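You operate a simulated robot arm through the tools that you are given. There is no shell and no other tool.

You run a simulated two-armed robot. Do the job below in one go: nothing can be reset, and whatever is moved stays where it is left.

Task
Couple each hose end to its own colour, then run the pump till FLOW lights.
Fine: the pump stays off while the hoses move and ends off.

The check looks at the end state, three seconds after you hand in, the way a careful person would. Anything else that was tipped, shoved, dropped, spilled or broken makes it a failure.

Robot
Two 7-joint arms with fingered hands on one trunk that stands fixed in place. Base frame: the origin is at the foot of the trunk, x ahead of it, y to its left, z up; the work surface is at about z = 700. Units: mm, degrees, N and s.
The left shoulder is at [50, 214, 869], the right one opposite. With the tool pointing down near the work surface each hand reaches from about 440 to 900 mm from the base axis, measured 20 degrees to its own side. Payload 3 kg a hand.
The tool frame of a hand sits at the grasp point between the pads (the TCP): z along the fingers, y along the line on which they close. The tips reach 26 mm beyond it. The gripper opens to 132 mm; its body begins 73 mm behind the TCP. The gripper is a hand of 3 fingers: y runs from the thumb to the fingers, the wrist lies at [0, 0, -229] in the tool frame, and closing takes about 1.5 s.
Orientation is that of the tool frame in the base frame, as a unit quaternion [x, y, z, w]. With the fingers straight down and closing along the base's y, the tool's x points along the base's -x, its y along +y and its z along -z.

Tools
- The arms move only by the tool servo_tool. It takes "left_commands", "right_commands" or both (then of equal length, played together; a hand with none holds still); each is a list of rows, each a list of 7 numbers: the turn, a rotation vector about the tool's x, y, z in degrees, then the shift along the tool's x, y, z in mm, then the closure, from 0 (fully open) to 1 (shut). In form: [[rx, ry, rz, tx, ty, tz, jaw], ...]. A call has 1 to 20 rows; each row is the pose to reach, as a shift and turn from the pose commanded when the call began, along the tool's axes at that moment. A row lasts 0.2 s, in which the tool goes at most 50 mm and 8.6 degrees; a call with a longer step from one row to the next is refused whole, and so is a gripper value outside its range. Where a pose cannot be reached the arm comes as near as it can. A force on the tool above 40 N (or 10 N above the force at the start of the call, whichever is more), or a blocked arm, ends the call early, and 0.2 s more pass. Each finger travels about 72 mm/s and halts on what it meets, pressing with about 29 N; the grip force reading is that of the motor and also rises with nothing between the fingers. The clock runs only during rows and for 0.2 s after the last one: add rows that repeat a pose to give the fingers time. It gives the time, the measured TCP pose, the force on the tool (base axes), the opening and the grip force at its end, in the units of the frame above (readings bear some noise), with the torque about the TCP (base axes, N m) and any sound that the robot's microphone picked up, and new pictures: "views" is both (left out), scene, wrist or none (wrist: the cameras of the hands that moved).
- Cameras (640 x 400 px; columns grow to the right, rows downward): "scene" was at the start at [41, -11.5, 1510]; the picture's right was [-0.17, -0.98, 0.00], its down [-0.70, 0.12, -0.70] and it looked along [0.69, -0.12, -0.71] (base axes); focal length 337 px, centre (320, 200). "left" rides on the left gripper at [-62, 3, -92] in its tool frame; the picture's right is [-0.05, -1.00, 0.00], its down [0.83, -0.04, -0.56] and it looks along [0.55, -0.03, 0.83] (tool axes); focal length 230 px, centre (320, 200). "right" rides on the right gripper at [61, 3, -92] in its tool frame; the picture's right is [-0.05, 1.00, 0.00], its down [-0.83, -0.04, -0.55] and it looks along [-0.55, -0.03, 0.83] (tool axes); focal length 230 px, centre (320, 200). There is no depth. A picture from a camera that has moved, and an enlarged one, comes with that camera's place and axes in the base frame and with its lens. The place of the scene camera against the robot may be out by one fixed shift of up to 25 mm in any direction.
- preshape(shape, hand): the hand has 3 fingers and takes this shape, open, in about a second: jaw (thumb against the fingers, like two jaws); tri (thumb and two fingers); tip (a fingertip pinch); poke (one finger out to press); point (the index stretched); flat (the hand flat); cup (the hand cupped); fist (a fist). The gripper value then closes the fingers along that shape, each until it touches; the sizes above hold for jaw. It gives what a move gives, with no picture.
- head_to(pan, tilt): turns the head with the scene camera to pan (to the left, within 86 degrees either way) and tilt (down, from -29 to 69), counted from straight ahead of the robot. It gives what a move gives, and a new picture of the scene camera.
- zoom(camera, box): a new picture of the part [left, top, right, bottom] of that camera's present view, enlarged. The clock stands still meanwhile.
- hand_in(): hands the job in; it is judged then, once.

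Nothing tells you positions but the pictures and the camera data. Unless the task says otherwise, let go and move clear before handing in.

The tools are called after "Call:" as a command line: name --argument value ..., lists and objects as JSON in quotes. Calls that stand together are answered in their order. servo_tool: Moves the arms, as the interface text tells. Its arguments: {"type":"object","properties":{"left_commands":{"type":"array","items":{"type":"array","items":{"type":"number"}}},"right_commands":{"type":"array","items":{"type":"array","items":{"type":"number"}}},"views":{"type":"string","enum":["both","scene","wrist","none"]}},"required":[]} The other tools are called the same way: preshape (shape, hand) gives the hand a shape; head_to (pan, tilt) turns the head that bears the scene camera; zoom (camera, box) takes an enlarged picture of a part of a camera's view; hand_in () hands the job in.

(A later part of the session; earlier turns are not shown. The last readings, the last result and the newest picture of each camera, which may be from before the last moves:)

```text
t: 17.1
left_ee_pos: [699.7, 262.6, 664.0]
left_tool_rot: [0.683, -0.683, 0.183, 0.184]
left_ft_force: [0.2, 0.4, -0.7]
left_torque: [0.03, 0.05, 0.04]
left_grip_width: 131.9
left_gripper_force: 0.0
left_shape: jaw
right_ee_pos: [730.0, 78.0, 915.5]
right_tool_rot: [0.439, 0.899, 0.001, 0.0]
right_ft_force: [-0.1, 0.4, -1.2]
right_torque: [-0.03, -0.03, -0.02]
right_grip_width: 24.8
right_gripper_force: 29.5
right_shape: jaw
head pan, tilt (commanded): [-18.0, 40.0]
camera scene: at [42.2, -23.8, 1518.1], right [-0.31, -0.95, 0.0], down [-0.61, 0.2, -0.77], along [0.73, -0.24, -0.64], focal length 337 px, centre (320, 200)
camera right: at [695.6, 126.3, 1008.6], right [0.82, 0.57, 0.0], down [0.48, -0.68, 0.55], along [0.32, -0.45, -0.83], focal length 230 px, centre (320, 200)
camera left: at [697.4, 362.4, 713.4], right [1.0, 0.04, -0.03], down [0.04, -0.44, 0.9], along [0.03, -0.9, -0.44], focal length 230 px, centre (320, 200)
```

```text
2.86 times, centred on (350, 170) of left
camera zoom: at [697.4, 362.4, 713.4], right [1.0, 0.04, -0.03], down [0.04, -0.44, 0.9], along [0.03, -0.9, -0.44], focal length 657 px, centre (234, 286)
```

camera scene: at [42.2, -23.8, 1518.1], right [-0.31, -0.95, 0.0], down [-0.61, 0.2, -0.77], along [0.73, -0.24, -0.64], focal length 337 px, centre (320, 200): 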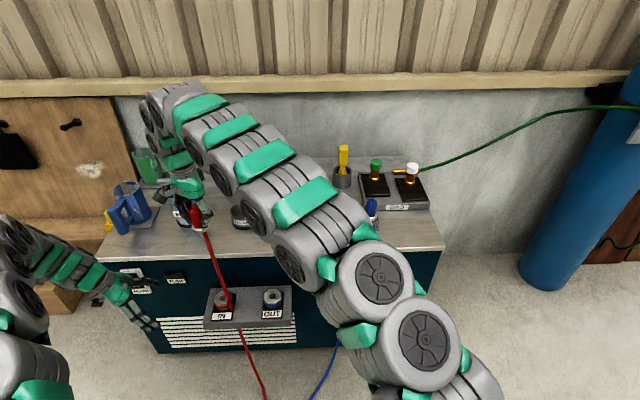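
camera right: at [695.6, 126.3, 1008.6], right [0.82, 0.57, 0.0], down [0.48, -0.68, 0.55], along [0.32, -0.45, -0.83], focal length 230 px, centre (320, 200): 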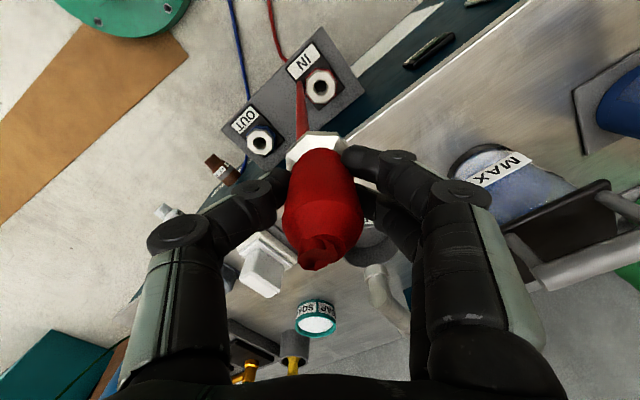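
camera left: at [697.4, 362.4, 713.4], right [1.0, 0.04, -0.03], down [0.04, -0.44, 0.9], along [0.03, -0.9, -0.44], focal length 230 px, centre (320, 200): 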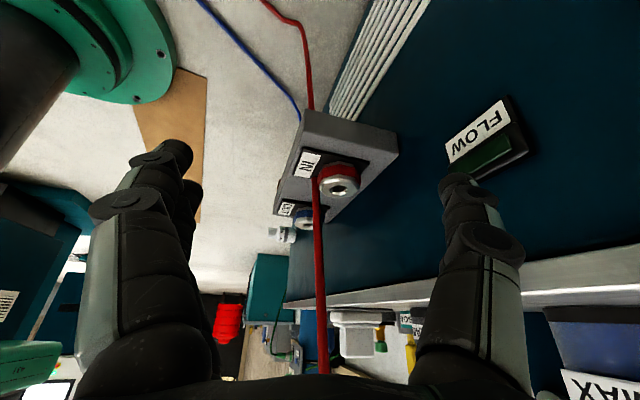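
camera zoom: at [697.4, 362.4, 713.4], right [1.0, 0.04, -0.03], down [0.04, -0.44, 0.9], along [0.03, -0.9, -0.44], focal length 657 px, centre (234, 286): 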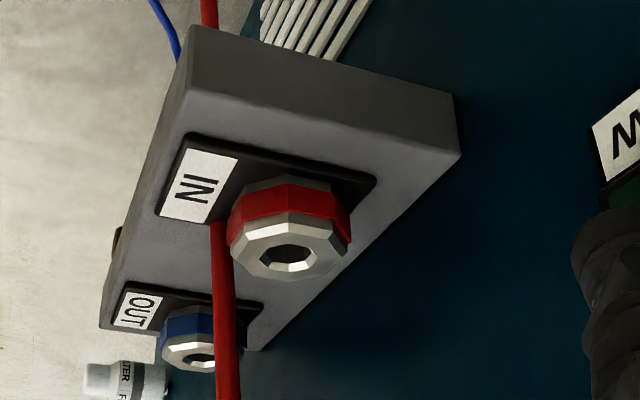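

The right camera puts IN about 3 mm off the tool axis, with the port top at z ≈ 558. I'll correct sideways and come down to roughly 40 mm between the nose and the port, then measure again.

Call:
servo_tool --right_commands '[[0, 0, 0, 2, 0.5, 30, 1], [0, 0, 0, 3.4, 0.7, 70, 1], [0, 0, 0, 3.4, 0.7, 110, 1], [0, 0, 0, 3.4, 0.7, 150, 1], [0, 0, 0, 3.4, 0.7, 185, 1], [0, 0, 0, 3.4, 0.7, 215, 1], [0, 0, 0, 3.4, 0.7, 235, 1], [0, 0, 0, 3.4, 0.7, 240, 1], [0, 0, 0, 3.4, 0.7, 240, 1]]' --views "both"

Call:
zoom --camera "right" --box '[220, 60, 420, 185]'

Call:
zoom --camera "left" --box '[270, 130, 430, 270]'

Call:
zoom --camera "scene" --box '[150, 200, 310, 330]'

```text
t: 19.1
left_ee_pos: [699.7, 263.7, 663.4]
left_tool_rot: [-0.683, 0.683, -0.183, -0.183]
left_ft_force: [-0.6, 0.2, 0.8]
left_torque: [-0.05, -0.01, 0.0]
left_grip_width: 131.8
left_gripper_force: 0.1
left_shape: jaw
right_ee_pos: [729.9, 81.4, 673.6]
right_tool_rot: [0.438, 0.899, -0.001, 0.001]
right_ft_force: [-0.5, 0.0, -0.9]
right_torque: [0.04, 0.03, 0.01]
right_grip_width: 25.0
right_gripper_force: 28.7
right_shape: jaw
head pan, tilt (commanded): [-18.0, 40.0]
camera scene: at [42.3, -23.8, 1518.1], right [-0.31, -0.95, 0.0], down [-0.61, 0.2, -0.77], along [0.73, -0.24, -0.64], focal length 337 px, centre (320, 200)
camera right: at [694.4, 130.0, 766.1], right [0.82, 0.57, 0.0], down [0.48, -0.68, 0.56], along [0.32, -0.45, -0.83], focal length 230 px, centre (320, 200)
```

scene: 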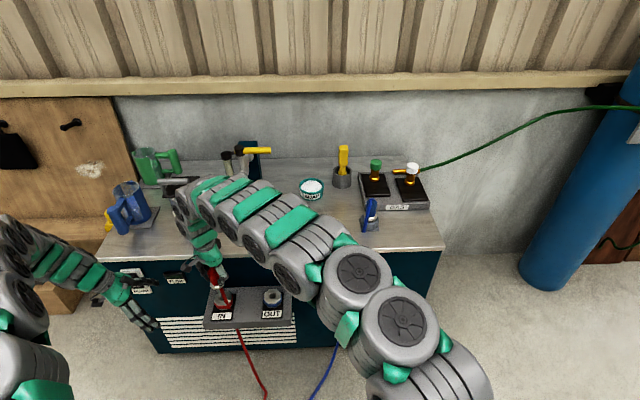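
right: 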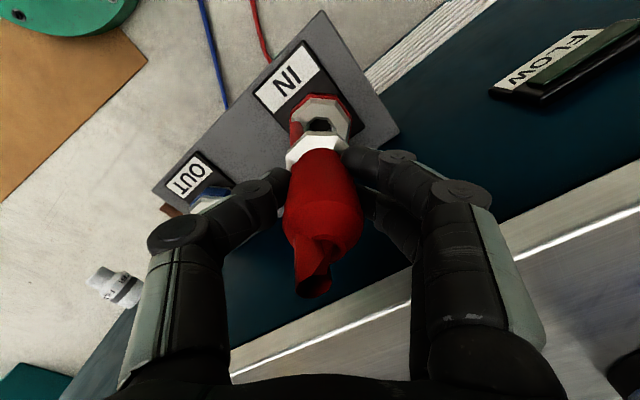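

```text
3.20 times, centred on (320, 122) of right
camera zoom: at [694.4, 130.0, 766.1], right [0.82, 0.57, 0.0], down [0.48, -0.68, 0.56], along [0.32, -0.45, -0.83], focal length 736 px, centre (320, 448)
```

zoom: 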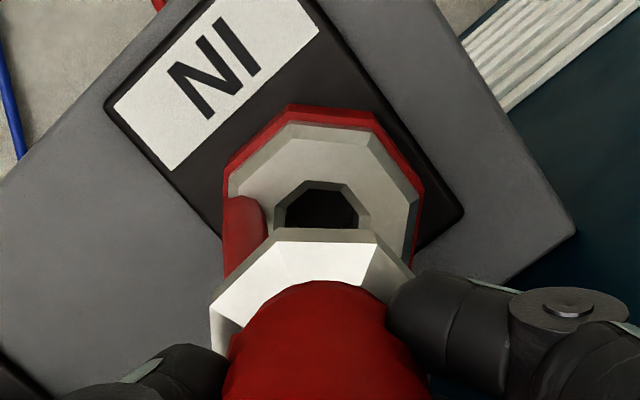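

```text
2.86 times, centred on (350, 200) of left
camera zoom: at [697.3, 362.6, 713.3], right [1.0, 0.04, -0.03], down [0.04, -0.44, 0.9], along [0.03, -0.9, -0.44], focal length 657 px, centre (234, 200)
```

zoom: 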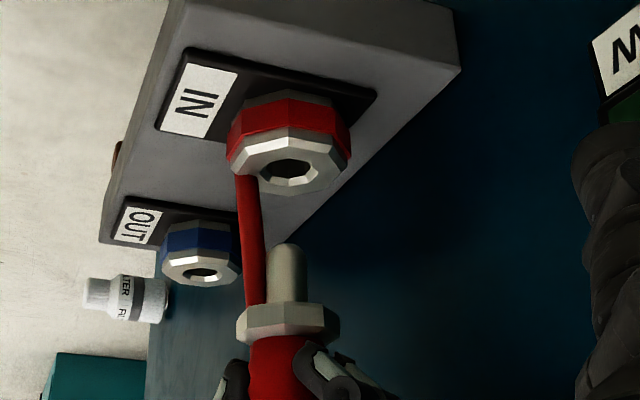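

```text
3.08 times, centred on (230, 265) of scene
camera zoom: at [42.3, -23.8, 1518.1], right [-0.31, -0.95, 0.0], down [-0.61, 0.2, -0.77], along [0.73, -0.24, -0.64], focal length 1037 px, centre (597, 0)
```

zoom: 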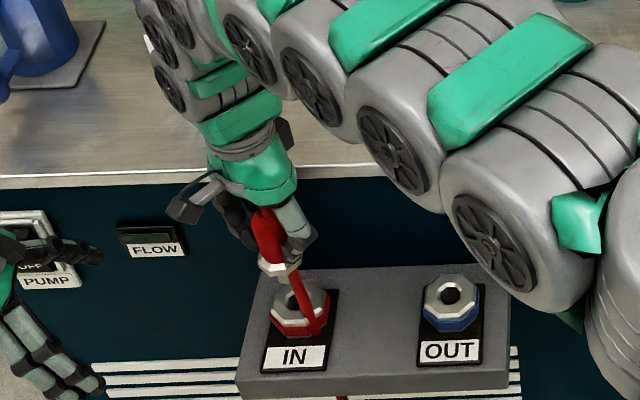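

The nose is round, about 18 mm, with a rounded tip, and the hole is about 28 mm, so there's good clearance. The finger knuckles would pass close to the bench front at this yaw. I'll turn the hand back by 45° with a slight position correction before going down.

Call:
servo_tool --right_commands '[[0, 0, -7.5, -0.4, 0.3, 0, 1], [0, 0, -15, -0.8, 0.6, 0, 1], [0, 0, -22.5, -1.2, 0.9, 0, 1], [0, 0, -30, -1.6, 1.3, 0, 1], [0, 0, -37.5, -1.6, 1.3, 0, 1], [0, 0, -45, -1.6, 1.3, 0, 1], [0, 0, -45, -1.6, 1.3, 0, 1]]' --views "both"

Call:
zoom --camera "right" --box '[220, 60, 420, 185]'

Call:
zoom --camera "left" --box '[270, 130, 430, 270]'

```text
t: 20.7
left_ee_pos: [699.4, 264.1, 662.9]
left_tool_rot: [-0.683, 0.684, -0.182, -0.182]
left_ft_force: [0.3, -0.6, -0.1]
left_torque: [-0.03, 0.01, 0.02]
left_grip_width: 131.6
left_gripper_force: 0.1
left_shape: jaw
right_ee_pos: [732.2, 80.5, 673.0]
right_tool_rot: [0.061, 0.998, 0.001, 0.0]
right_ft_force: [0.2, -0.3, -1.2]
right_torque: [-0.02, 0.01, 0.01]
right_grip_width: 24.7
right_gripper_force: 29.7
right_shape: jaw
head pan, tilt (commanded): [-18.0, 40.0]
camera scene: at [42.3, -23.8, 1518.1], right [-0.31, -0.95, 0.0], down [-0.61, 0.2, -0.77], along [0.73, -0.24, -0.64], focal length 337 px, centre (320, 200)
camera right: at [671.1, 89.8, 765.9], right [0.17, 0.99, 0.0], down [0.82, -0.14, 0.55], along [0.55, -0.1, -0.83], focal length 230 px, centre (320, 200)
```

scene: 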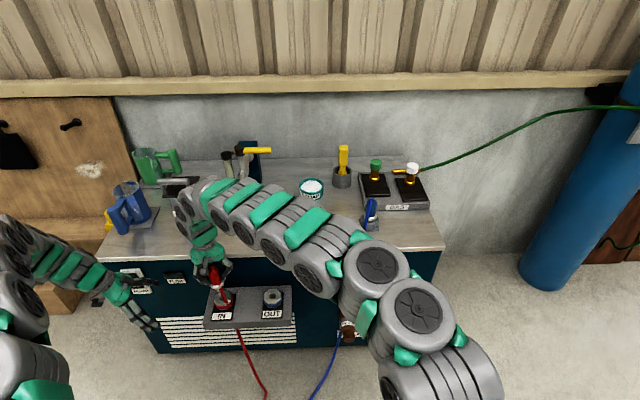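
right: 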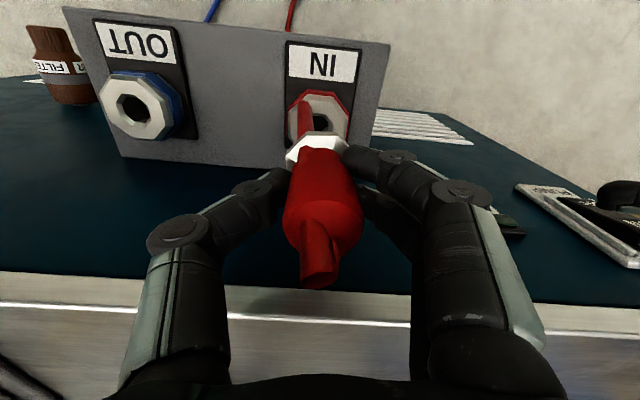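

```text
3.20 times, centred on (320, 122) of right
camera zoom: at [671.1, 89.8, 765.9], right [0.17, 0.99, 0.0], down [0.82, -0.14, 0.55], along [0.55, -0.1, -0.83], focal length 736 px, centre (320, 448)
```

zoom: 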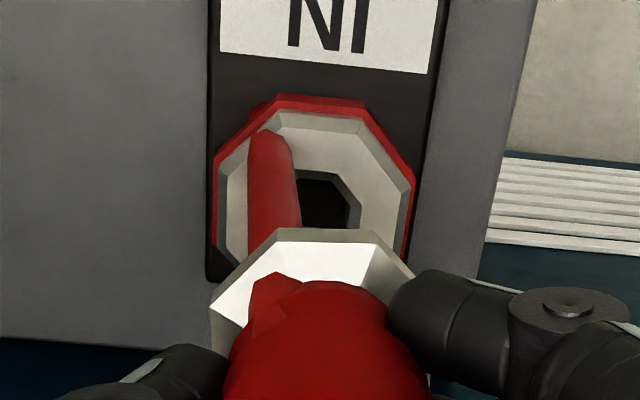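

```text
2.86 times, centred on (350, 200) of left
camera zoom: at [697.3, 362.5, 713.3], right [1.0, 0.04, -0.03], down [0.04, -0.44, 0.9], along [0.03, -0.9, -0.44], focal length 657 px, centre (234, 200)
```

zoom: 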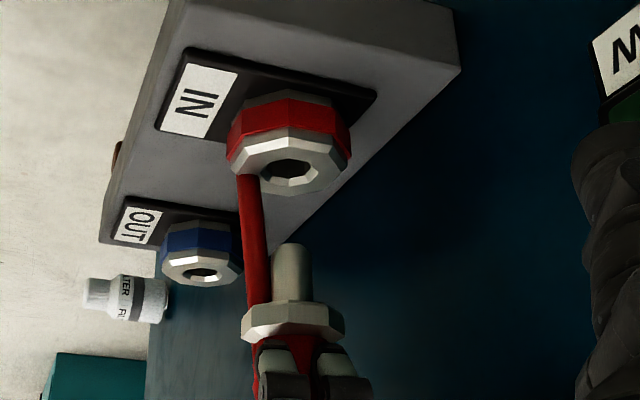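

Both cameras agree on a small correction of about -2 mm in x. I'll apply it and lower until the tip is just at the mouth of the hole.

Call:
servo_tool --right_commands '[[0, 0, 0, 1, -0.4, 8, 1], [0, 0, 0, 1.9, -0.7, 16, 1], [0, 0, 0, 1.9, -0.7, 24, 1], [0, 0, 0, 1.9, -0.7, 31, 1], [0, 0, 0, 1.9, -0.7, 36, 1], [0, 0, 0, 1.9, -0.7, 36, 1]]' --views "wrist"

Call:
zoom --camera "left" --box '[270, 110, 430, 250]'

Call:
zoom --camera "right" --box '[220, 60, 420, 185]'

Call:
zoom --camera "scene" --box '[170, 240, 290, 330]'

```text
t: 22.1
left_ee_pos: [699.8, 263.8, 664.1]
left_tool_rot: [-0.683, 0.683, -0.182, -0.184]
left_ft_force: [-0.9, 0.6, -0.2]
left_torque: [-0.02, 0.0, 0.01]
left_grip_width: 132.0
left_gripper_force: 0.0
left_shape: jaw
right_ee_pos: [729.6, 79.9, 637.0]
right_tool_rot: [0.06, 0.998, 0.001, -0.001]
right_ft_force: [0.2, 0.2, -0.5]
right_torque: [-0.01, 0.02, -0.01]
right_grip_width: 24.9
right_gripper_force: 28.8
right_shape: jaw
head pan, tilt (commanded): [-18.0, 40.0]
camera right: at [669.5, 89.2, 730.0], right [0.17, 0.98, 0.0], down [0.82, -0.14, 0.55], along [0.55, -0.1, -0.83], focal length 230 px, centre (320, 200)
```

right: 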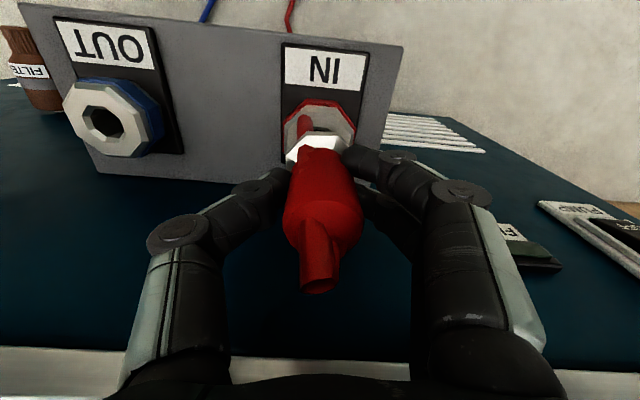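

```text
2.86 times, centred on (350, 180) of left
camera zoom: at [697.2, 362.5, 713.3], right [1.0, 0.04, -0.03], down [0.04, -0.44, 0.9], along [0.03, -0.9, -0.44], focal length 657 px, centre (234, 257)
```

zoom: 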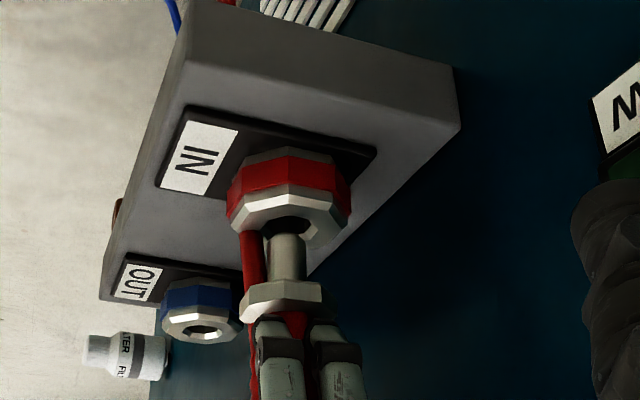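

```text
3.20 times, centred on (320, 122) of right
camera zoom: at [669.5, 89.2, 730.0], right [0.17, 0.98, 0.0], down [0.82, -0.14, 0.55], along [0.55, -0.1, -0.83], focal length 736 px, centre (320, 448)
```

zoom: 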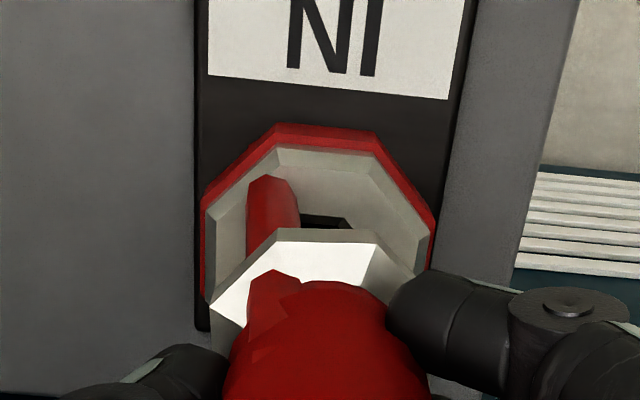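

```text
4.44 times, centred on (230, 285) of scene
camera zoom: at [42.3, -23.8, 1518.1], right [-0.31, -0.95, 0.0], down [-0.61, 0.2, -0.77], along [0.73, -0.24, -0.64], focal length 1497 px, centre (720, -178)
```

zoom: 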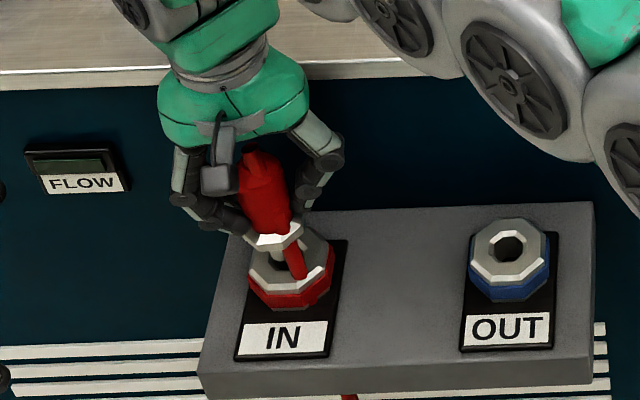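

The nose is aligned with the hole within about 1 mm in both views. I'll lower it into the port slowly.

Call:
servo_tool --right_commands '[[0, 0, 0, 0.3, 0.1, 5, 1], [0, 0, 0, 0.3, 0.1, 10, 1], [0, 0, 0, 0.3, 0.1, 15, 1], [0, 0, 0, 0.3, 0.1, 20, 1], [0, 0, 0, 0.3, 0.1, 24, 1], [0, 0, 0, 0.3, 0.1, 28, 1], [0, 0, 0, 0.3, 0.1, 28, 1]]' --views "wrist"

Call:
zoom --camera "left" --box '[270, 90, 430, 230]'

Call:
zoom --camera "scene" --box '[170, 240, 290, 330]'

```text
t: 23.7
left_ee_pos: [699.3, 263.2, 663.0]
left_tool_rot: [-0.683, 0.683, -0.182, -0.183]
left_ft_force: [0.7, 0.0, -0.7]
left_torque: [-0.02, -0.02, 0.0]
left_grip_width: 131.9
left_gripper_force: 0.1
left_shape: jaw
right_ee_pos: [728.3, 78.5, 608.7]
right_tool_rot: [0.061, 0.998, 0.0, 0.0]
right_ft_force: [1.4, 0.2, 1.0]
right_torque: [-0.04, -0.09, 0.05]
right_grip_width: 25.0
right_gripper_force: 28.9
right_shape: jaw
head pan, tilt (commanded): [-18.0, 40.0]
camera right: at [668.5, 88.7, 701.7], right [0.17, 0.98, 0.0], down [0.82, -0.14, 0.56], along [0.55, -0.1, -0.83], focal length 230 px, centre (320, 200)
```

right: 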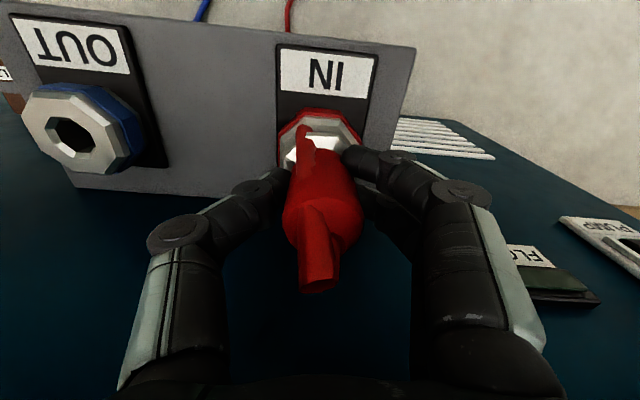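

```text
2.86 times, centred on (350, 160) of left
camera zoom: at [697.2, 362.5, 713.3], right [1.0, 0.04, -0.03], down [0.04, -0.44, 0.9], along [0.03, -0.9, -0.44], focal length 657 px, centre (234, 314)
```

zoom: 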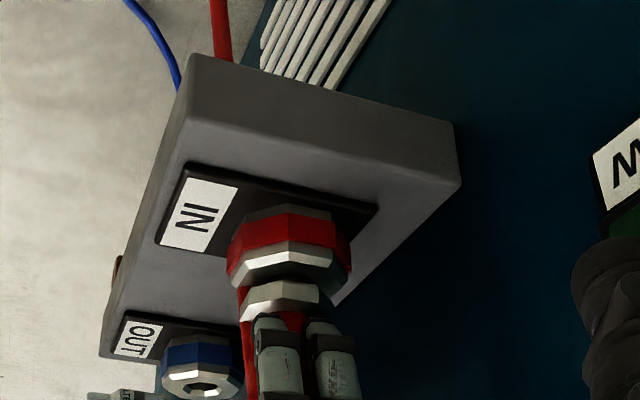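

```text
4.44 times, centred on (230, 285) of scene
camera zoom: at [42.3, -23.8, 1518.1], right [-0.31, -0.95, 0.0], down [-0.61, 0.2, -0.77], along [0.73, -0.24, -0.64], focal length 1497 px, centre (720, -178)
```

zoom: 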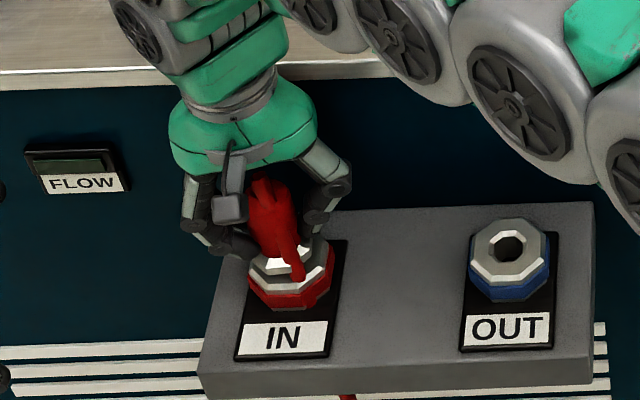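

The flange is within a few millimetres of the port face with almost no force. I'll press on gently until it seats.

Call:
servo_tool --right_commands '[[0, 0, 0, 0, 0, 2, 1], [0, 0, 0, 0, 0, 4, 1], [0, 0, 0, 0, 0, 6, 1], [0, 0, 0, 0, 0, 8, 1], [0, 0, 0, 0, 0, 9, 1]]' --views "wrist"

Call:
zoom --camera "left" --box '[270, 90, 430, 230]'

Call:
zoom --camera "right" --box '[220, 60, 420, 185]'

```text
t: 24.9
left_ee_pos: [700.0, 264.5, 665.4]
left_tool_rot: [-0.683, 0.683, -0.183, -0.183]
left_ft_force: [-0.7, 0.1, 0.8]
left_torque: [0.0, -0.02, -0.02]
left_grip_width: 132.0
left_gripper_force: 0.0
left_shape: jaw
right_ee_pos: [730.2, 79.4, 602.0]
right_tool_rot: [0.061, 0.998, 0.0, 0.001]
right_ft_force: [2.0, -0.9, 16.8]
right_torque: [0.04, -0.01, -0.01]
right_grip_width: 25.3
right_gripper_force: 29.0
right_shape: jaw
head pan, tilt (commanded): [-18.0, 40.0]
camera right: at [668.9, 88.6, 693.7], right [0.17, 0.98, 0.0], down [0.82, -0.14, 0.56], along [0.55, -0.1, -0.83], focal length 230 px, centre (320, 200)
```

right: 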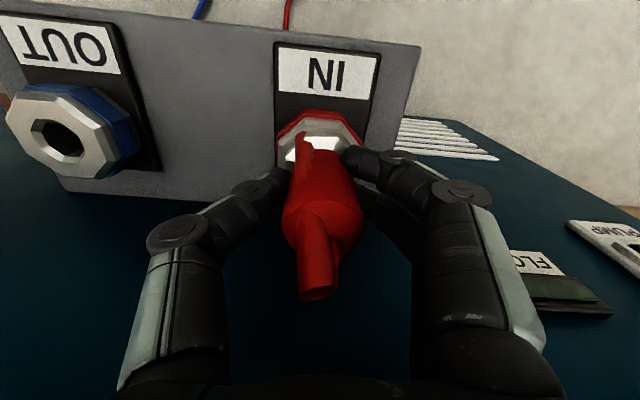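

```text
2.86 times, centred on (350, 160) of left
camera zoom: at [697.2, 362.6, 713.5], right [1.0, 0.04, -0.03], down [0.04, -0.44, 0.9], along [0.03, -0.9, -0.44], focal length 657 px, centre (234, 314)
```

zoom: 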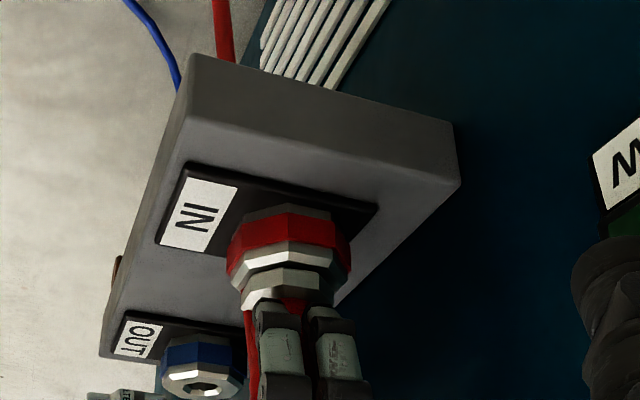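

```text
3.20 times, centred on (320, 122) of right
camera zoom: at [668.9, 88.6, 693.7], right [0.17, 0.98, 0.0], down [0.82, -0.14, 0.56], along [0.55, -0.1, -0.83], focal length 736 px, centre (320, 448)
```

zoom: 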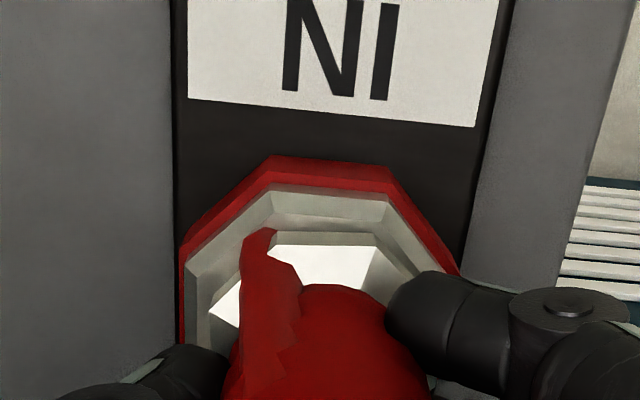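

The flange is on the port face with about 17 N upward. I'll press a bit harder to see whether it clicks home.

Call:
servo_tool --right_commands '[[0, 0, 0, 0, 0, 1, 1], [0, 0, 0, 0, 0, 2, 1], [0, 0, 0, 0, 0, 3, 1], [0, 0, 0, 0, 0, 4, 1]]' --views "wrist"

Call:
zoom --camera "left" --box '[300, 130, 400, 210]'

```text
t: 25.8
left_ee_pos: [699.3, 263.6, 664.0]
left_tool_rot: [0.683, -0.683, 0.183, 0.183]
left_ft_force: [0.1, -1.1, 0.4]
left_torque: [0.01, 0.02, 0.0]
left_grip_width: 131.8
left_gripper_force: 0.2
left_shape: jaw
right_ee_pos: [731.7, 79.9, 599.8]
right_tool_rot: [0.062, 0.998, 0.001, 0.003]
right_ft_force: [-2.8, -2.6, 17.8]
right_torque: [-0.08, 0.08, 0.03]
right_grip_width: 27.7
right_gripper_force: 29.0
right_shape: jaw
head pan, tilt (commanded): [-18.0, 40.0]
stopped in row 4 (right hand): the force on the tool passed its limit at 42 N (the readings are from after the stop); the commanded pose is now the measured one
camera right: at [670.6, 89.1, 692.7], right [0.17, 0.98, 0.0], down [0.82, -0.15, 0.56], along [0.55, -0.1, -0.83], focal length 230 px, centre (320, 200)
```

right: 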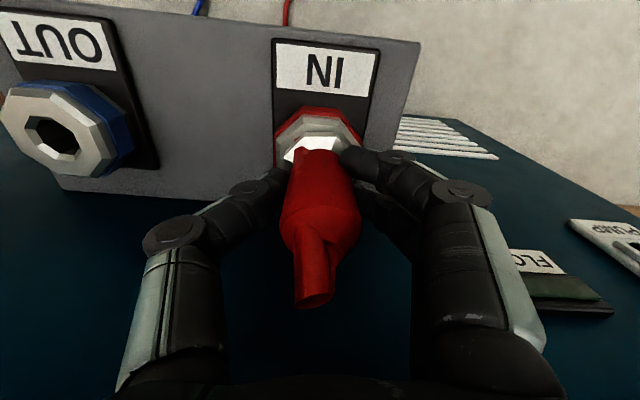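

```text
5.00 times, centred on (350, 170) of left
camera zoom: at [697.2, 362.6, 713.6], right [1.0, 0.04, -0.03], down [0.04, -0.44, 0.9], along [0.03, -0.9, -0.44], focal length 1150 px, centre (170, 350)
```

zoom: 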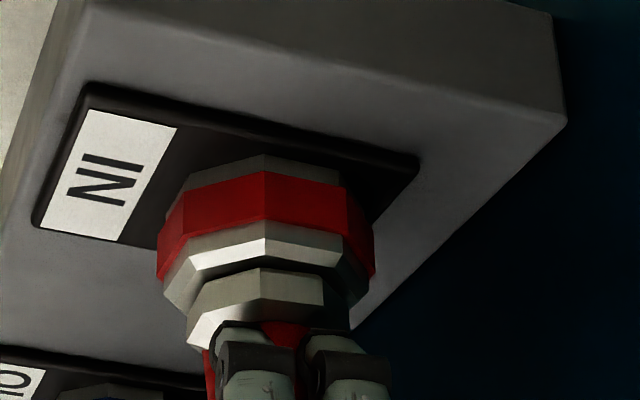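

It's bottomed out against the port, with no click but firm contact at 42 N. I'll relax the push and open the fingers to see if the plug stays.

Call:
servo_tool --right_commands '[[0, 0, 0, 0, 0, -1, 1], [0, 0, 0, 0, 0, -1.5, 0.8], [0, 0, 0, 0, 0, -1.5, 0.7], [0, 0, 0, 0, 0, -1.5, 0.6], [0, 0, 0, 0, 0, -1.5, 0.5], [0, 0, 0, 0, 0, -1.5, 0.45], [0, 0, 0, 0, 0, -1.5, 0.45], [0, 0, 0, 0, 0, -1.5, 0.45]]' --views "both"

Call:
zoom --camera "left" --box '[270, 90, 430, 270]'

Call:
zoom --camera "scene" --box '[170, 240, 290, 330]'

```text
t: 27.6
left_ee_pos: [699.6, 263.7, 663.0]
left_tool_rot: [-0.683, 0.683, -0.183, -0.182]
left_ft_force: [0.2, 0.2, -0.3]
left_torque: [0.0, -0.01, 0.0]
left_grip_width: 131.9
left_gripper_force: 0.0
left_shape: jaw
right_ee_pos: [731.5, 78.8, 599.7]
right_tool_rot: [0.061, 0.998, 0.001, 0.001]
right_ft_force: [-0.3, -0.4, 0.3]
right_torque: [0.04, -0.01, 0.01]
right_grip_width: 71.8
right_gripper_force: 0.1
right_shape: jaw
head pan, tilt (commanded): [-18.0, 40.0]
camera scene: at [42.3, -23.8, 1518.1], right [-0.31, -0.95, 0.0], down [-0.61, 0.2, -0.77], along [0.73, -0.24, -0.64], focal length 337 px, centre (320, 200)
camera right: at [669.9, 88.8, 692.7], right [0.17, 0.98, 0.0], down [0.82, -0.14, 0.56], along [0.55, -0.1, -0.83], focal length 230 px, centre (320, 200)
```

scene: 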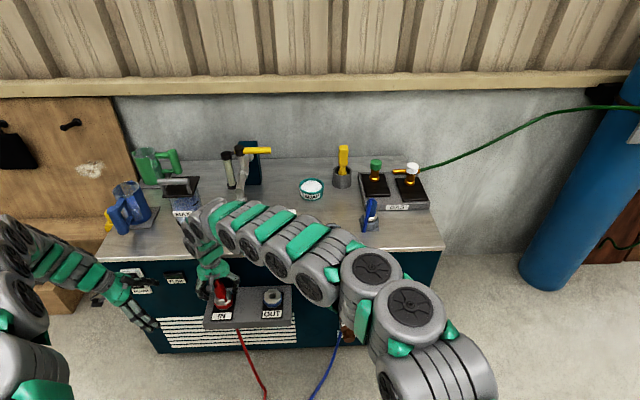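
right: 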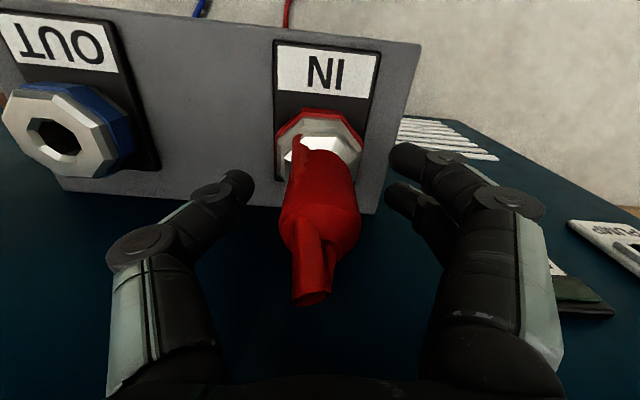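

```text
2.22 times, centred on (350, 180) of left
camera zoom: at [697.3, 362.6, 713.4], right [1.0, 0.04, -0.03], down [0.04, -0.44, 0.9], along [0.03, -0.9, -0.44], focal length 511 px, centre (253, 244)
```

zoom: 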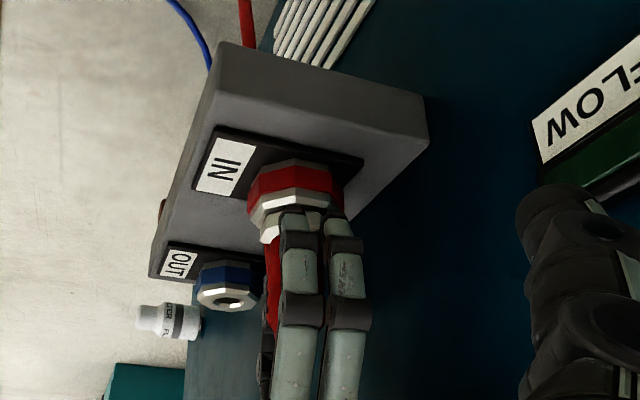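

```text
4.44 times, centred on (230, 285) of scene
camera zoom: at [42.3, -23.8, 1518.1], right [-0.31, -0.95, 0.0], down [-0.61, 0.2, -0.77], along [0.73, -0.24, -0.64], focal length 1497 px, centre (720, -178)
```

zoom: 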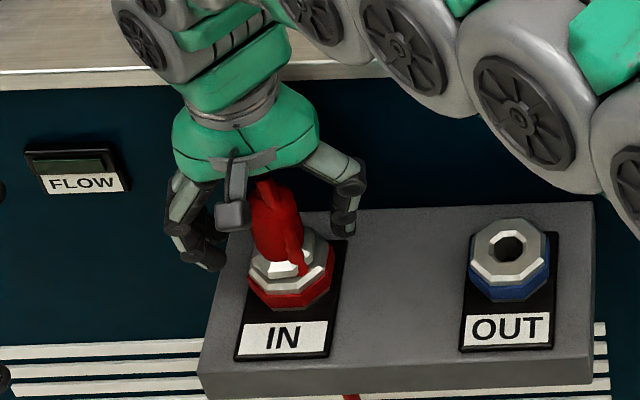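

The red plug stands upright in IN on its own. I'll lift the open hand straight up and clear.

Call:
servo_tool --right_commands '[[0, 0, 0, 0, 0, -10, 0.4], [0, 0, 0, 0, 0, -25, 0.35], [0, 0, 0, 0, 0, -50, 0.35], [0, 0, 0, 0, 0, -85, 0.35], [0, 0, 0, 0, 0, -125, 0.35], [0, 0, 0, 0, 0, -165, 0.35], [0, 0, 0, 0, 0, -205, 0.35], [0, 0, 0, 0, 0, -245, 0.35], [0, 0, 0, 0, 0, -290, 0.35]]' --views "both"

Call:
zoom --camera "left" --box '[270, 90, 430, 270]'

Call:
zoom --camera "right" --box '[220, 20, 420, 145]'

```text
t: 29.6
left_ee_pos: [700.0, 263.7, 664.7]
left_tool_rot: [-0.683, 0.683, -0.183, -0.184]
left_ft_force: [-0.3, 0.4, 0.8]
left_torque: [0.01, 0.01, -0.02]
left_grip_width: 132.0
left_gripper_force: 0.1
left_shape: jaw
right_ee_pos: [729.8, 79.3, 890.2]
right_tool_rot: [0.061, 0.998, -0.001, 0.0]
right_ft_force: [0.2, 0.0, 0.5]
right_torque: [-0.02, -0.04, 0.0]
right_grip_width: 85.3
right_gripper_force: 0.0
right_shape: jaw
head pan, tilt (commanded): [-18.0, 40.0]
camera scene: at [42.2, -23.8, 1518.1], right [-0.31, -0.95, 0.0], down [-0.61, 0.2, -0.77], along [0.73, -0.24, -0.64], focal length 337 px, centre (320, 200)
camera right: at [669.8, 89.2, 983.4], right [0.17, 0.98, 0.0], down [0.82, -0.14, 0.56], along [0.55, -0.1, -0.83], focal length 230 px, centre (320, 200)
```

scene: 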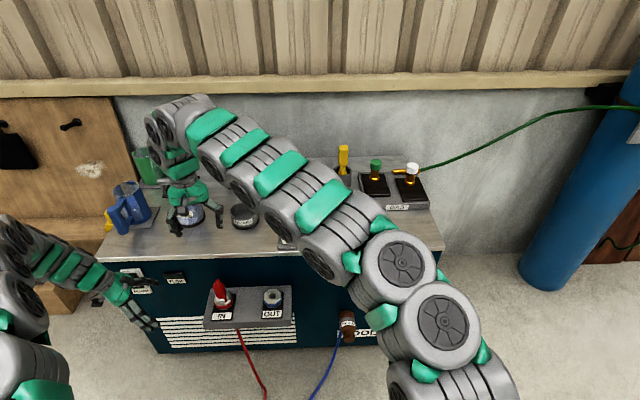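
right: 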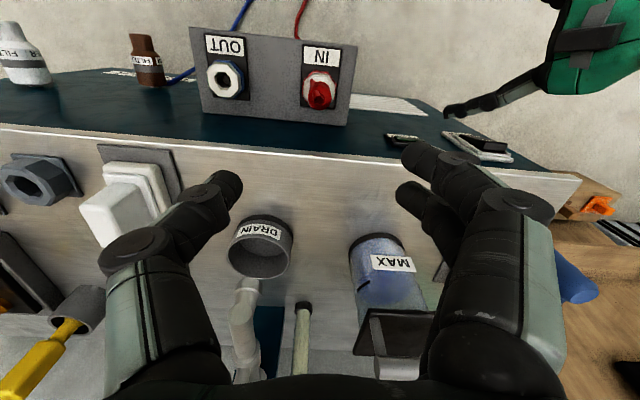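

```text
2.22 times, centred on (350, 180) of left
camera zoom: at [697.3, 362.6, 713.4], right [1.0, 0.04, -0.03], down [0.04, -0.44, 0.9], along [0.03, -0.9, -0.44], focal length 511 px, centre (253, 244)
```

zoom: 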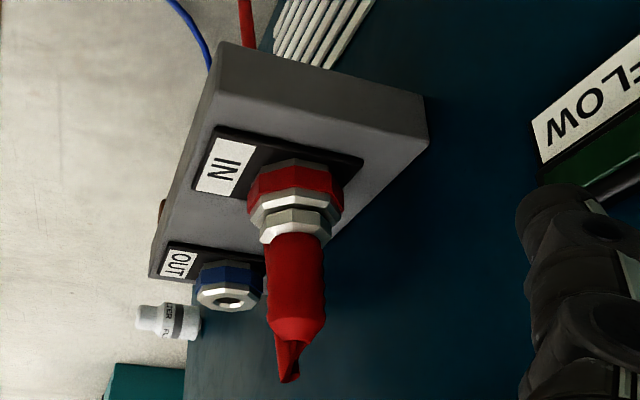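

```text
3.20 times, centred on (320, 82) of right
camera zoom: at [669.8, 89.2, 983.4], right [0.17, 0.98, 0.0], down [0.82, -0.14, 0.56], along [0.55, -0.1, -0.83], focal length 736 px, centre (320, 576)
```

zoom: 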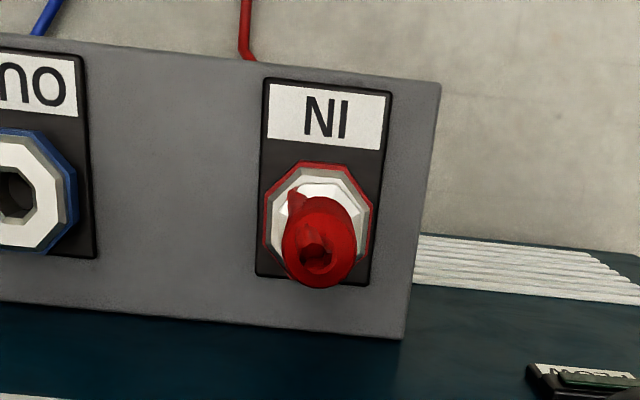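

The red end is properly seated in IN. Next I'll take the right hand back over to the blue plug, turning to the tail-clearing yaw on the way.

Call:
servo_tool --right_commands '[[0, 0, 0, 45, -5, 0, 0.35], [0, 0, 0, 89, -11, 0, 0.35], [0, 0, 4.5, 84, -55, 0, 0.35], [0, 0, 9, 78.5, -98, 0, 0.35], [0, 0, 13.5, 73, -142, 0, 0.35], [0, 0, 18, 68, -186, 0, 0.35], [0, 0, 22.5, 62.5, -229, 0, 0.35], [0, 0, 27, 57, -273, 0, 0.35], [0, 0, 31.5, 52, -317, 0, 0.35], [0, 0, 36, 46.5, -360, 0, 0.35], [0, 0, 40.5, 41, -404, 0, 0.35], [0, 0, 45, 35.6, -447.7, 0, 0.35], [0, 0, 45, 4, -464, 0, 0.35], [0, 0, 45, -28, -481, 0, 0.35], [0, 0, 45, -60, -497, 0, 0.35], [0, 0, 45, -92.4, -513.6, 0, 0.35], [0, 0, 45, -92.4, -513.6, 0, 0.35]]' --views "both"

Call:
zoom --camera "right" --box '[200, 50, 440, 200]'

```text
t: 33.2
left_ee_pos: [698.6, 263.7, 664.4]
left_tool_rot: [0.683, -0.683, 0.183, 0.183]
left_ft_force: [-0.3, 0.3, 0.0]
left_torque: [0.02, -0.01, 0.02]
left_grip_width: 132.1
left_gripper_force: 0.0
left_shape: jaw
right_ee_pos: [758.8, -439.0, 889.5]
right_tool_rot: [0.439, 0.899, 0.001, 0.0]
right_ft_force: [-0.3, -0.5, -0.1]
right_torque: [0.02, 0.0, -0.01]
right_grip_width: 85.4
right_gripper_force: 0.0
right_shape: jaw
head pan, tilt (commanded): [-18.0, 40.0]
camera scene: at [42.2, -23.8, 1518.1], right [-0.31, -0.95, 0.0], down [-0.61, 0.2, -0.77], along [0.73, -0.24, -0.64], focal length 337 px, centre (320, 200)
camera right: at [723.4, -389.8, 982.8], right [0.82, 0.57, 0.0], down [0.48, -0.68, 0.56], along [0.32, -0.45, -0.83], focal length 230 px, centre (320, 200)
```

scene: 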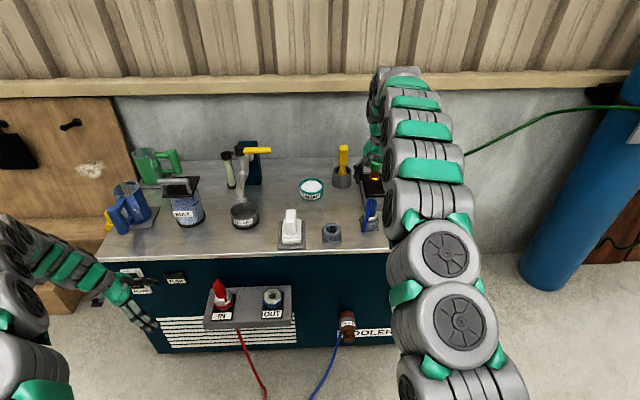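
right: 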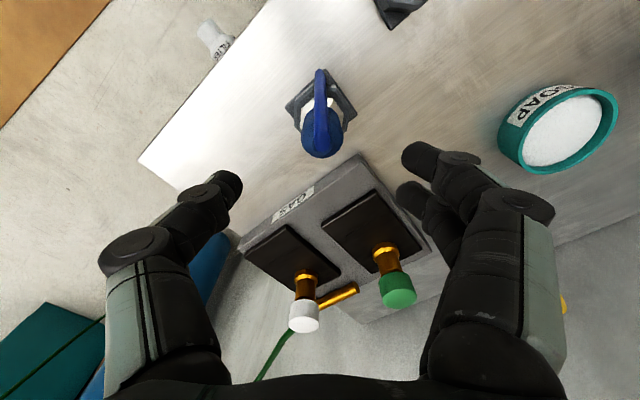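

```text
2.67 times, centred on (320, 125) of right
camera zoom: at [723.4, -389.8, 982.8], right [0.82, 0.57, 0.0], down [0.48, -0.68, 0.56], along [0.32, -0.45, -0.83], focal length 614 px, centre (320, 400)
```

zoom: 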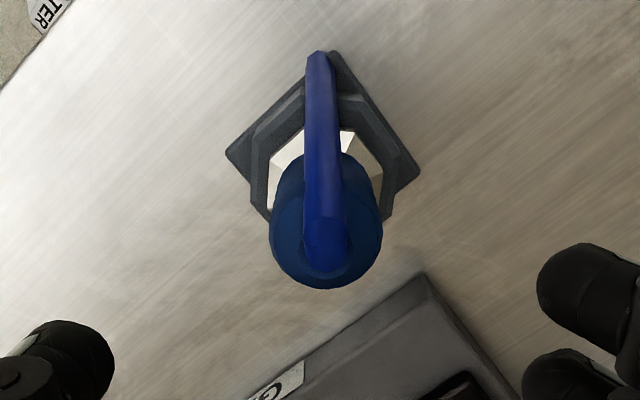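

The blue plug is centred apart from about 2 mm, and the gas block is clear of the fingers' path. I'll shift slightly and descend to the same grip height as for red.

Call:
servo_tool --right_commands '[[0, 0, 0, 0.3, 1, 25, 0.35], [0, 0, 0, 0.6, 2, 55, 0.35], [0, 0, 0, 0.6, 2, 80, 0.35], [0, 0, 0, 0.6, 2, 97, 0.35], [0, 0, 0, 0.6, 2, 107, 0.35], [0, 0, 0, 0.6, 2, 107, 0.35]]' --views "both"

Call:
zoom --camera "right" --box '[160, 60, 480, 260]'

```text
t: 34.6
left_ee_pos: [699.2, 263.8, 663.9]
left_tool_rot: [-0.683, 0.683, -0.183, -0.183]
left_ft_force: [0.1, 0.1, -1.0]
left_torque: [-0.03, 0.0, 0.02]
left_grip_width: 131.7
left_gripper_force: 0.1
left_shape: jaw
right_ee_pos: [760.0, -440.3, 782.7]
right_tool_rot: [0.438, 0.899, 0.001, 0.001]
right_ft_force: [0.8, -0.3, 0.1]
right_torque: [0.01, 0.03, 0.0]
right_grip_width: 85.6
right_gripper_force: 0.1
right_shape: jaw
head pan, tilt (commanded): [-18.0, 40.0]
camera scene: at [42.2, -23.8, 1518.1], right [-0.31, -0.95, 0.0], down [-0.61, 0.2, -0.77], along [0.73, -0.24, -0.64], focal length 337 px, centre (320, 200)
camera right: at [724.1, -390.4, 875.6], right [0.82, 0.57, 0.0], down [0.48, -0.68, 0.56], along [0.32, -0.45, -0.83], focal length 230 px, centre (320, 200)
```

scene: 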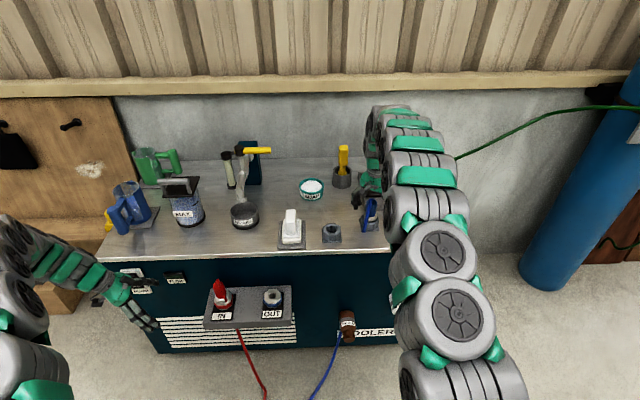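
right: 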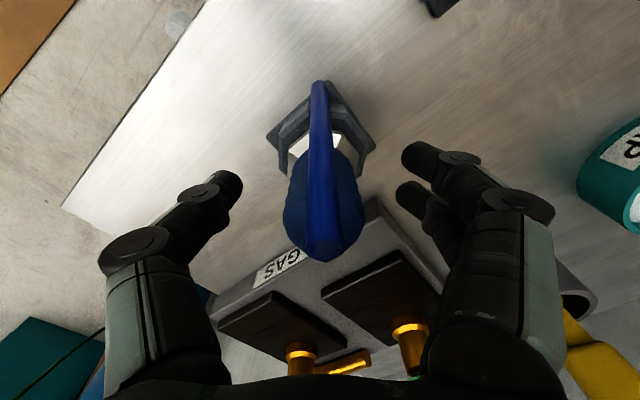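

```text
2.00 times, centred on (320, 160) of right
camera zoom: at [724.1, -390.4, 875.6], right [0.82, 0.57, 0.0], down [0.48, -0.68, 0.56], along [0.32, -0.45, -0.83], focal length 460 px, centre (320, 280)
```

zoom: 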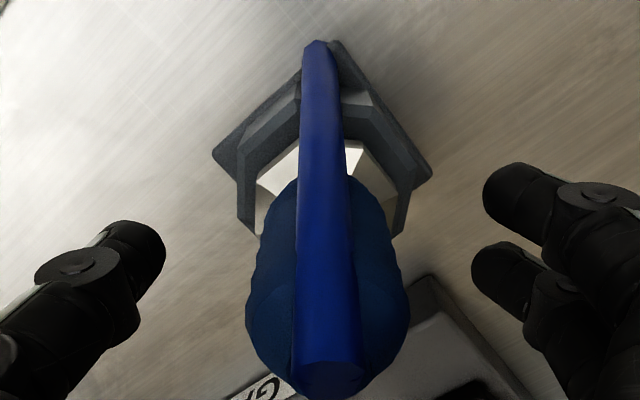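

The fingers straddle the blue body cleanly. Closing on it now.

Call:
servo_tool --right_commands '[[0, 0, 0, 0, 0, 0, 0.5], [0, 0, 0, 0, 0, 0, 0.65], [0, 0, 0, 0, 0, 0, 0.8], [0, 0, 0, 0, 0, 0, 0.9], [0, 0, 0, 0, 0, 0, 1], [0, 0, 0, 0, 0, 0, 1], [0, 0, 0, 0, 0, 0, 1]]' --views "wrist"

```text
t: 36.2
left_ee_pos: [700.2, 264.0, 664.7]
left_tool_rot: [-0.683, 0.684, -0.182, -0.183]
left_ft_force: [-0.4, 0.3, 0.1]
left_torque: [-0.03, -0.01, 0.0]
left_grip_width: 131.8
left_gripper_force: 0.0
left_shape: jaw
right_ee_pos: [759.2, -439.8, 782.8]
right_tool_rot: [0.438, 0.899, 0.001, 0.001]
right_ft_force: [-1.0, -0.3, 0.6]
right_torque: [-0.01, -0.01, -0.01]
right_grip_width: 25.4
right_gripper_force: 29.0
right_shape: jaw
head pan, tilt (commanded): [-18.0, 40.0]
camera right: at [724.1, -390.2, 875.7], right [0.82, 0.57, 0.0], down [0.48, -0.68, 0.56], along [0.32, -0.45, -0.83], focal length 230 px, centre (320, 200)
```

right: 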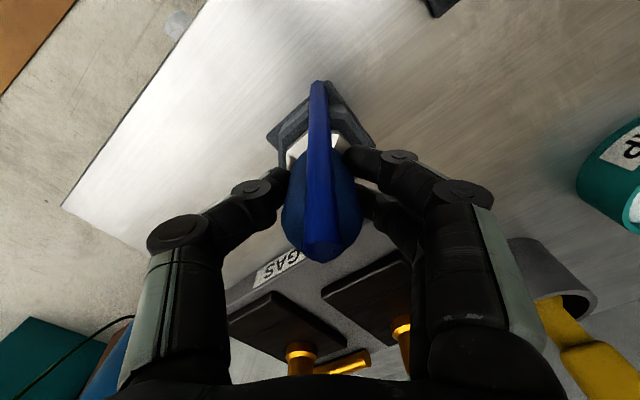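

Blue is gripped the same way as red. I'll lift it straight out, carry it in front of the bench to above OUT, and turn the hand back on the way.

Call:
servo_tool --right_commands '[[0, 0, 0, 0, 0, -5, 1], [0, 0, 0, 0, 0, -12, 1], [0, 0, 0, 0, 0, -25, 1], [0, 0, 0, 0, 0, -45, 1], [0, 0, 0, 0, 0, -70, 1], [0, 0, 0, 0, 0, -100, 1], [0, 0, 0, 0, 0, -130, 1], [0, 0, 0, 38, -16, -130, 1], [0, 0, 0, 76, -33, -130, 1], [0, 0, 0, 114.3, -49, -130, 1], [0, 0, -6.4, 144.7, -25.2, -130, 1], [0, 0, -12.8, 175.1, -1.4, -130, 1], [0, 0, -19.2, 205.5, 22.4, -130, 1], [0, 0, -25.6, 235.9, 46.2, -130, 1], [0, 0, -32, 266.3, 70, -130, 1], [0, 0, -38.4, 296.7, 93.8, -130, 1], [0, 0, -45, 327.4, 117.3, -130, 1], [0, 0, -45, 330.3, 144, -130, 1], [0, 0, -45, 333.2, 170.1, -130, 1], [0, 0, -45, 333.2, 170.1, -130, 1]]' --views "both"

Call:
zoom --camera "right" --box '[240, 0, 400, 130]'

```text
t: 40.4
left_ee_pos: [699.5, 263.4, 664.1]
left_tool_rot: [-0.683, 0.683, -0.183, -0.183]
left_ft_force: [0.7, 0.3, 0.3]
left_torque: [-0.03, 0.01, -0.03]
left_grip_width: 131.7
left_gripper_force: 0.1
left_shape: jaw
right_ee_pos: [690.5, -72.0, 914.1]
right_tool_rot: [0.061, 0.998, 0.0, 0.001]
right_ft_force: [-0.4, 0.5, -0.5]
right_torque: [-0.03, -0.01, 0.0]
right_grip_width: 25.1
right_gripper_force: 28.5
right_shape: jaw
head pan, tilt (commanded): [-18.0, 40.0]
camera scene: at [42.3, -23.8, 1518.1], right [-0.31, -0.95, 0.0], down [-0.61, 0.2, -0.77], along [0.73, -0.24, -0.64], focal length 337 px, centre (320, 200)
camera right: at [628.6, -62.5, 1006.8], right [0.17, 0.98, 0.0], down [0.82, -0.14, 0.56], along [0.55, -0.1, -0.83], focal length 230 px, centre (320, 200)
```

scene: 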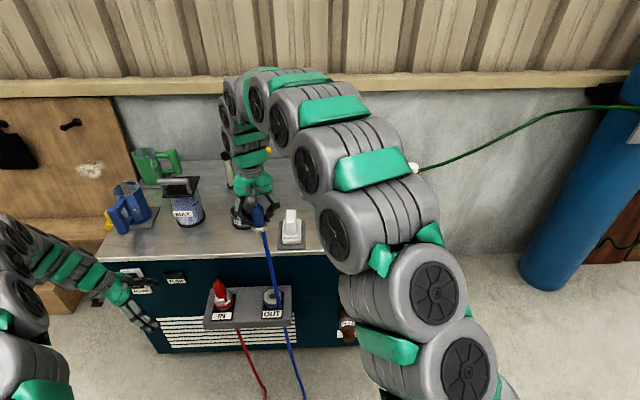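
right: 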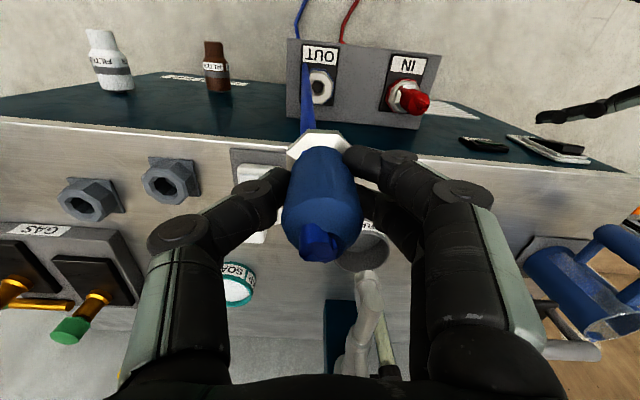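

```text
3.08 times, centred on (320, 65) of right
camera zoom: at [628.6, -62.5, 1006.8], right [0.17, 0.98, 0.0], down [0.82, -0.14, 0.56], along [0.55, -0.1, -0.83], focal length 708 px, centre (320, 615)
```

zoom: 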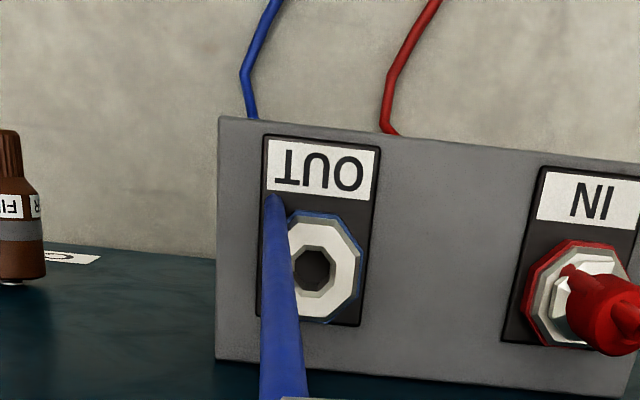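

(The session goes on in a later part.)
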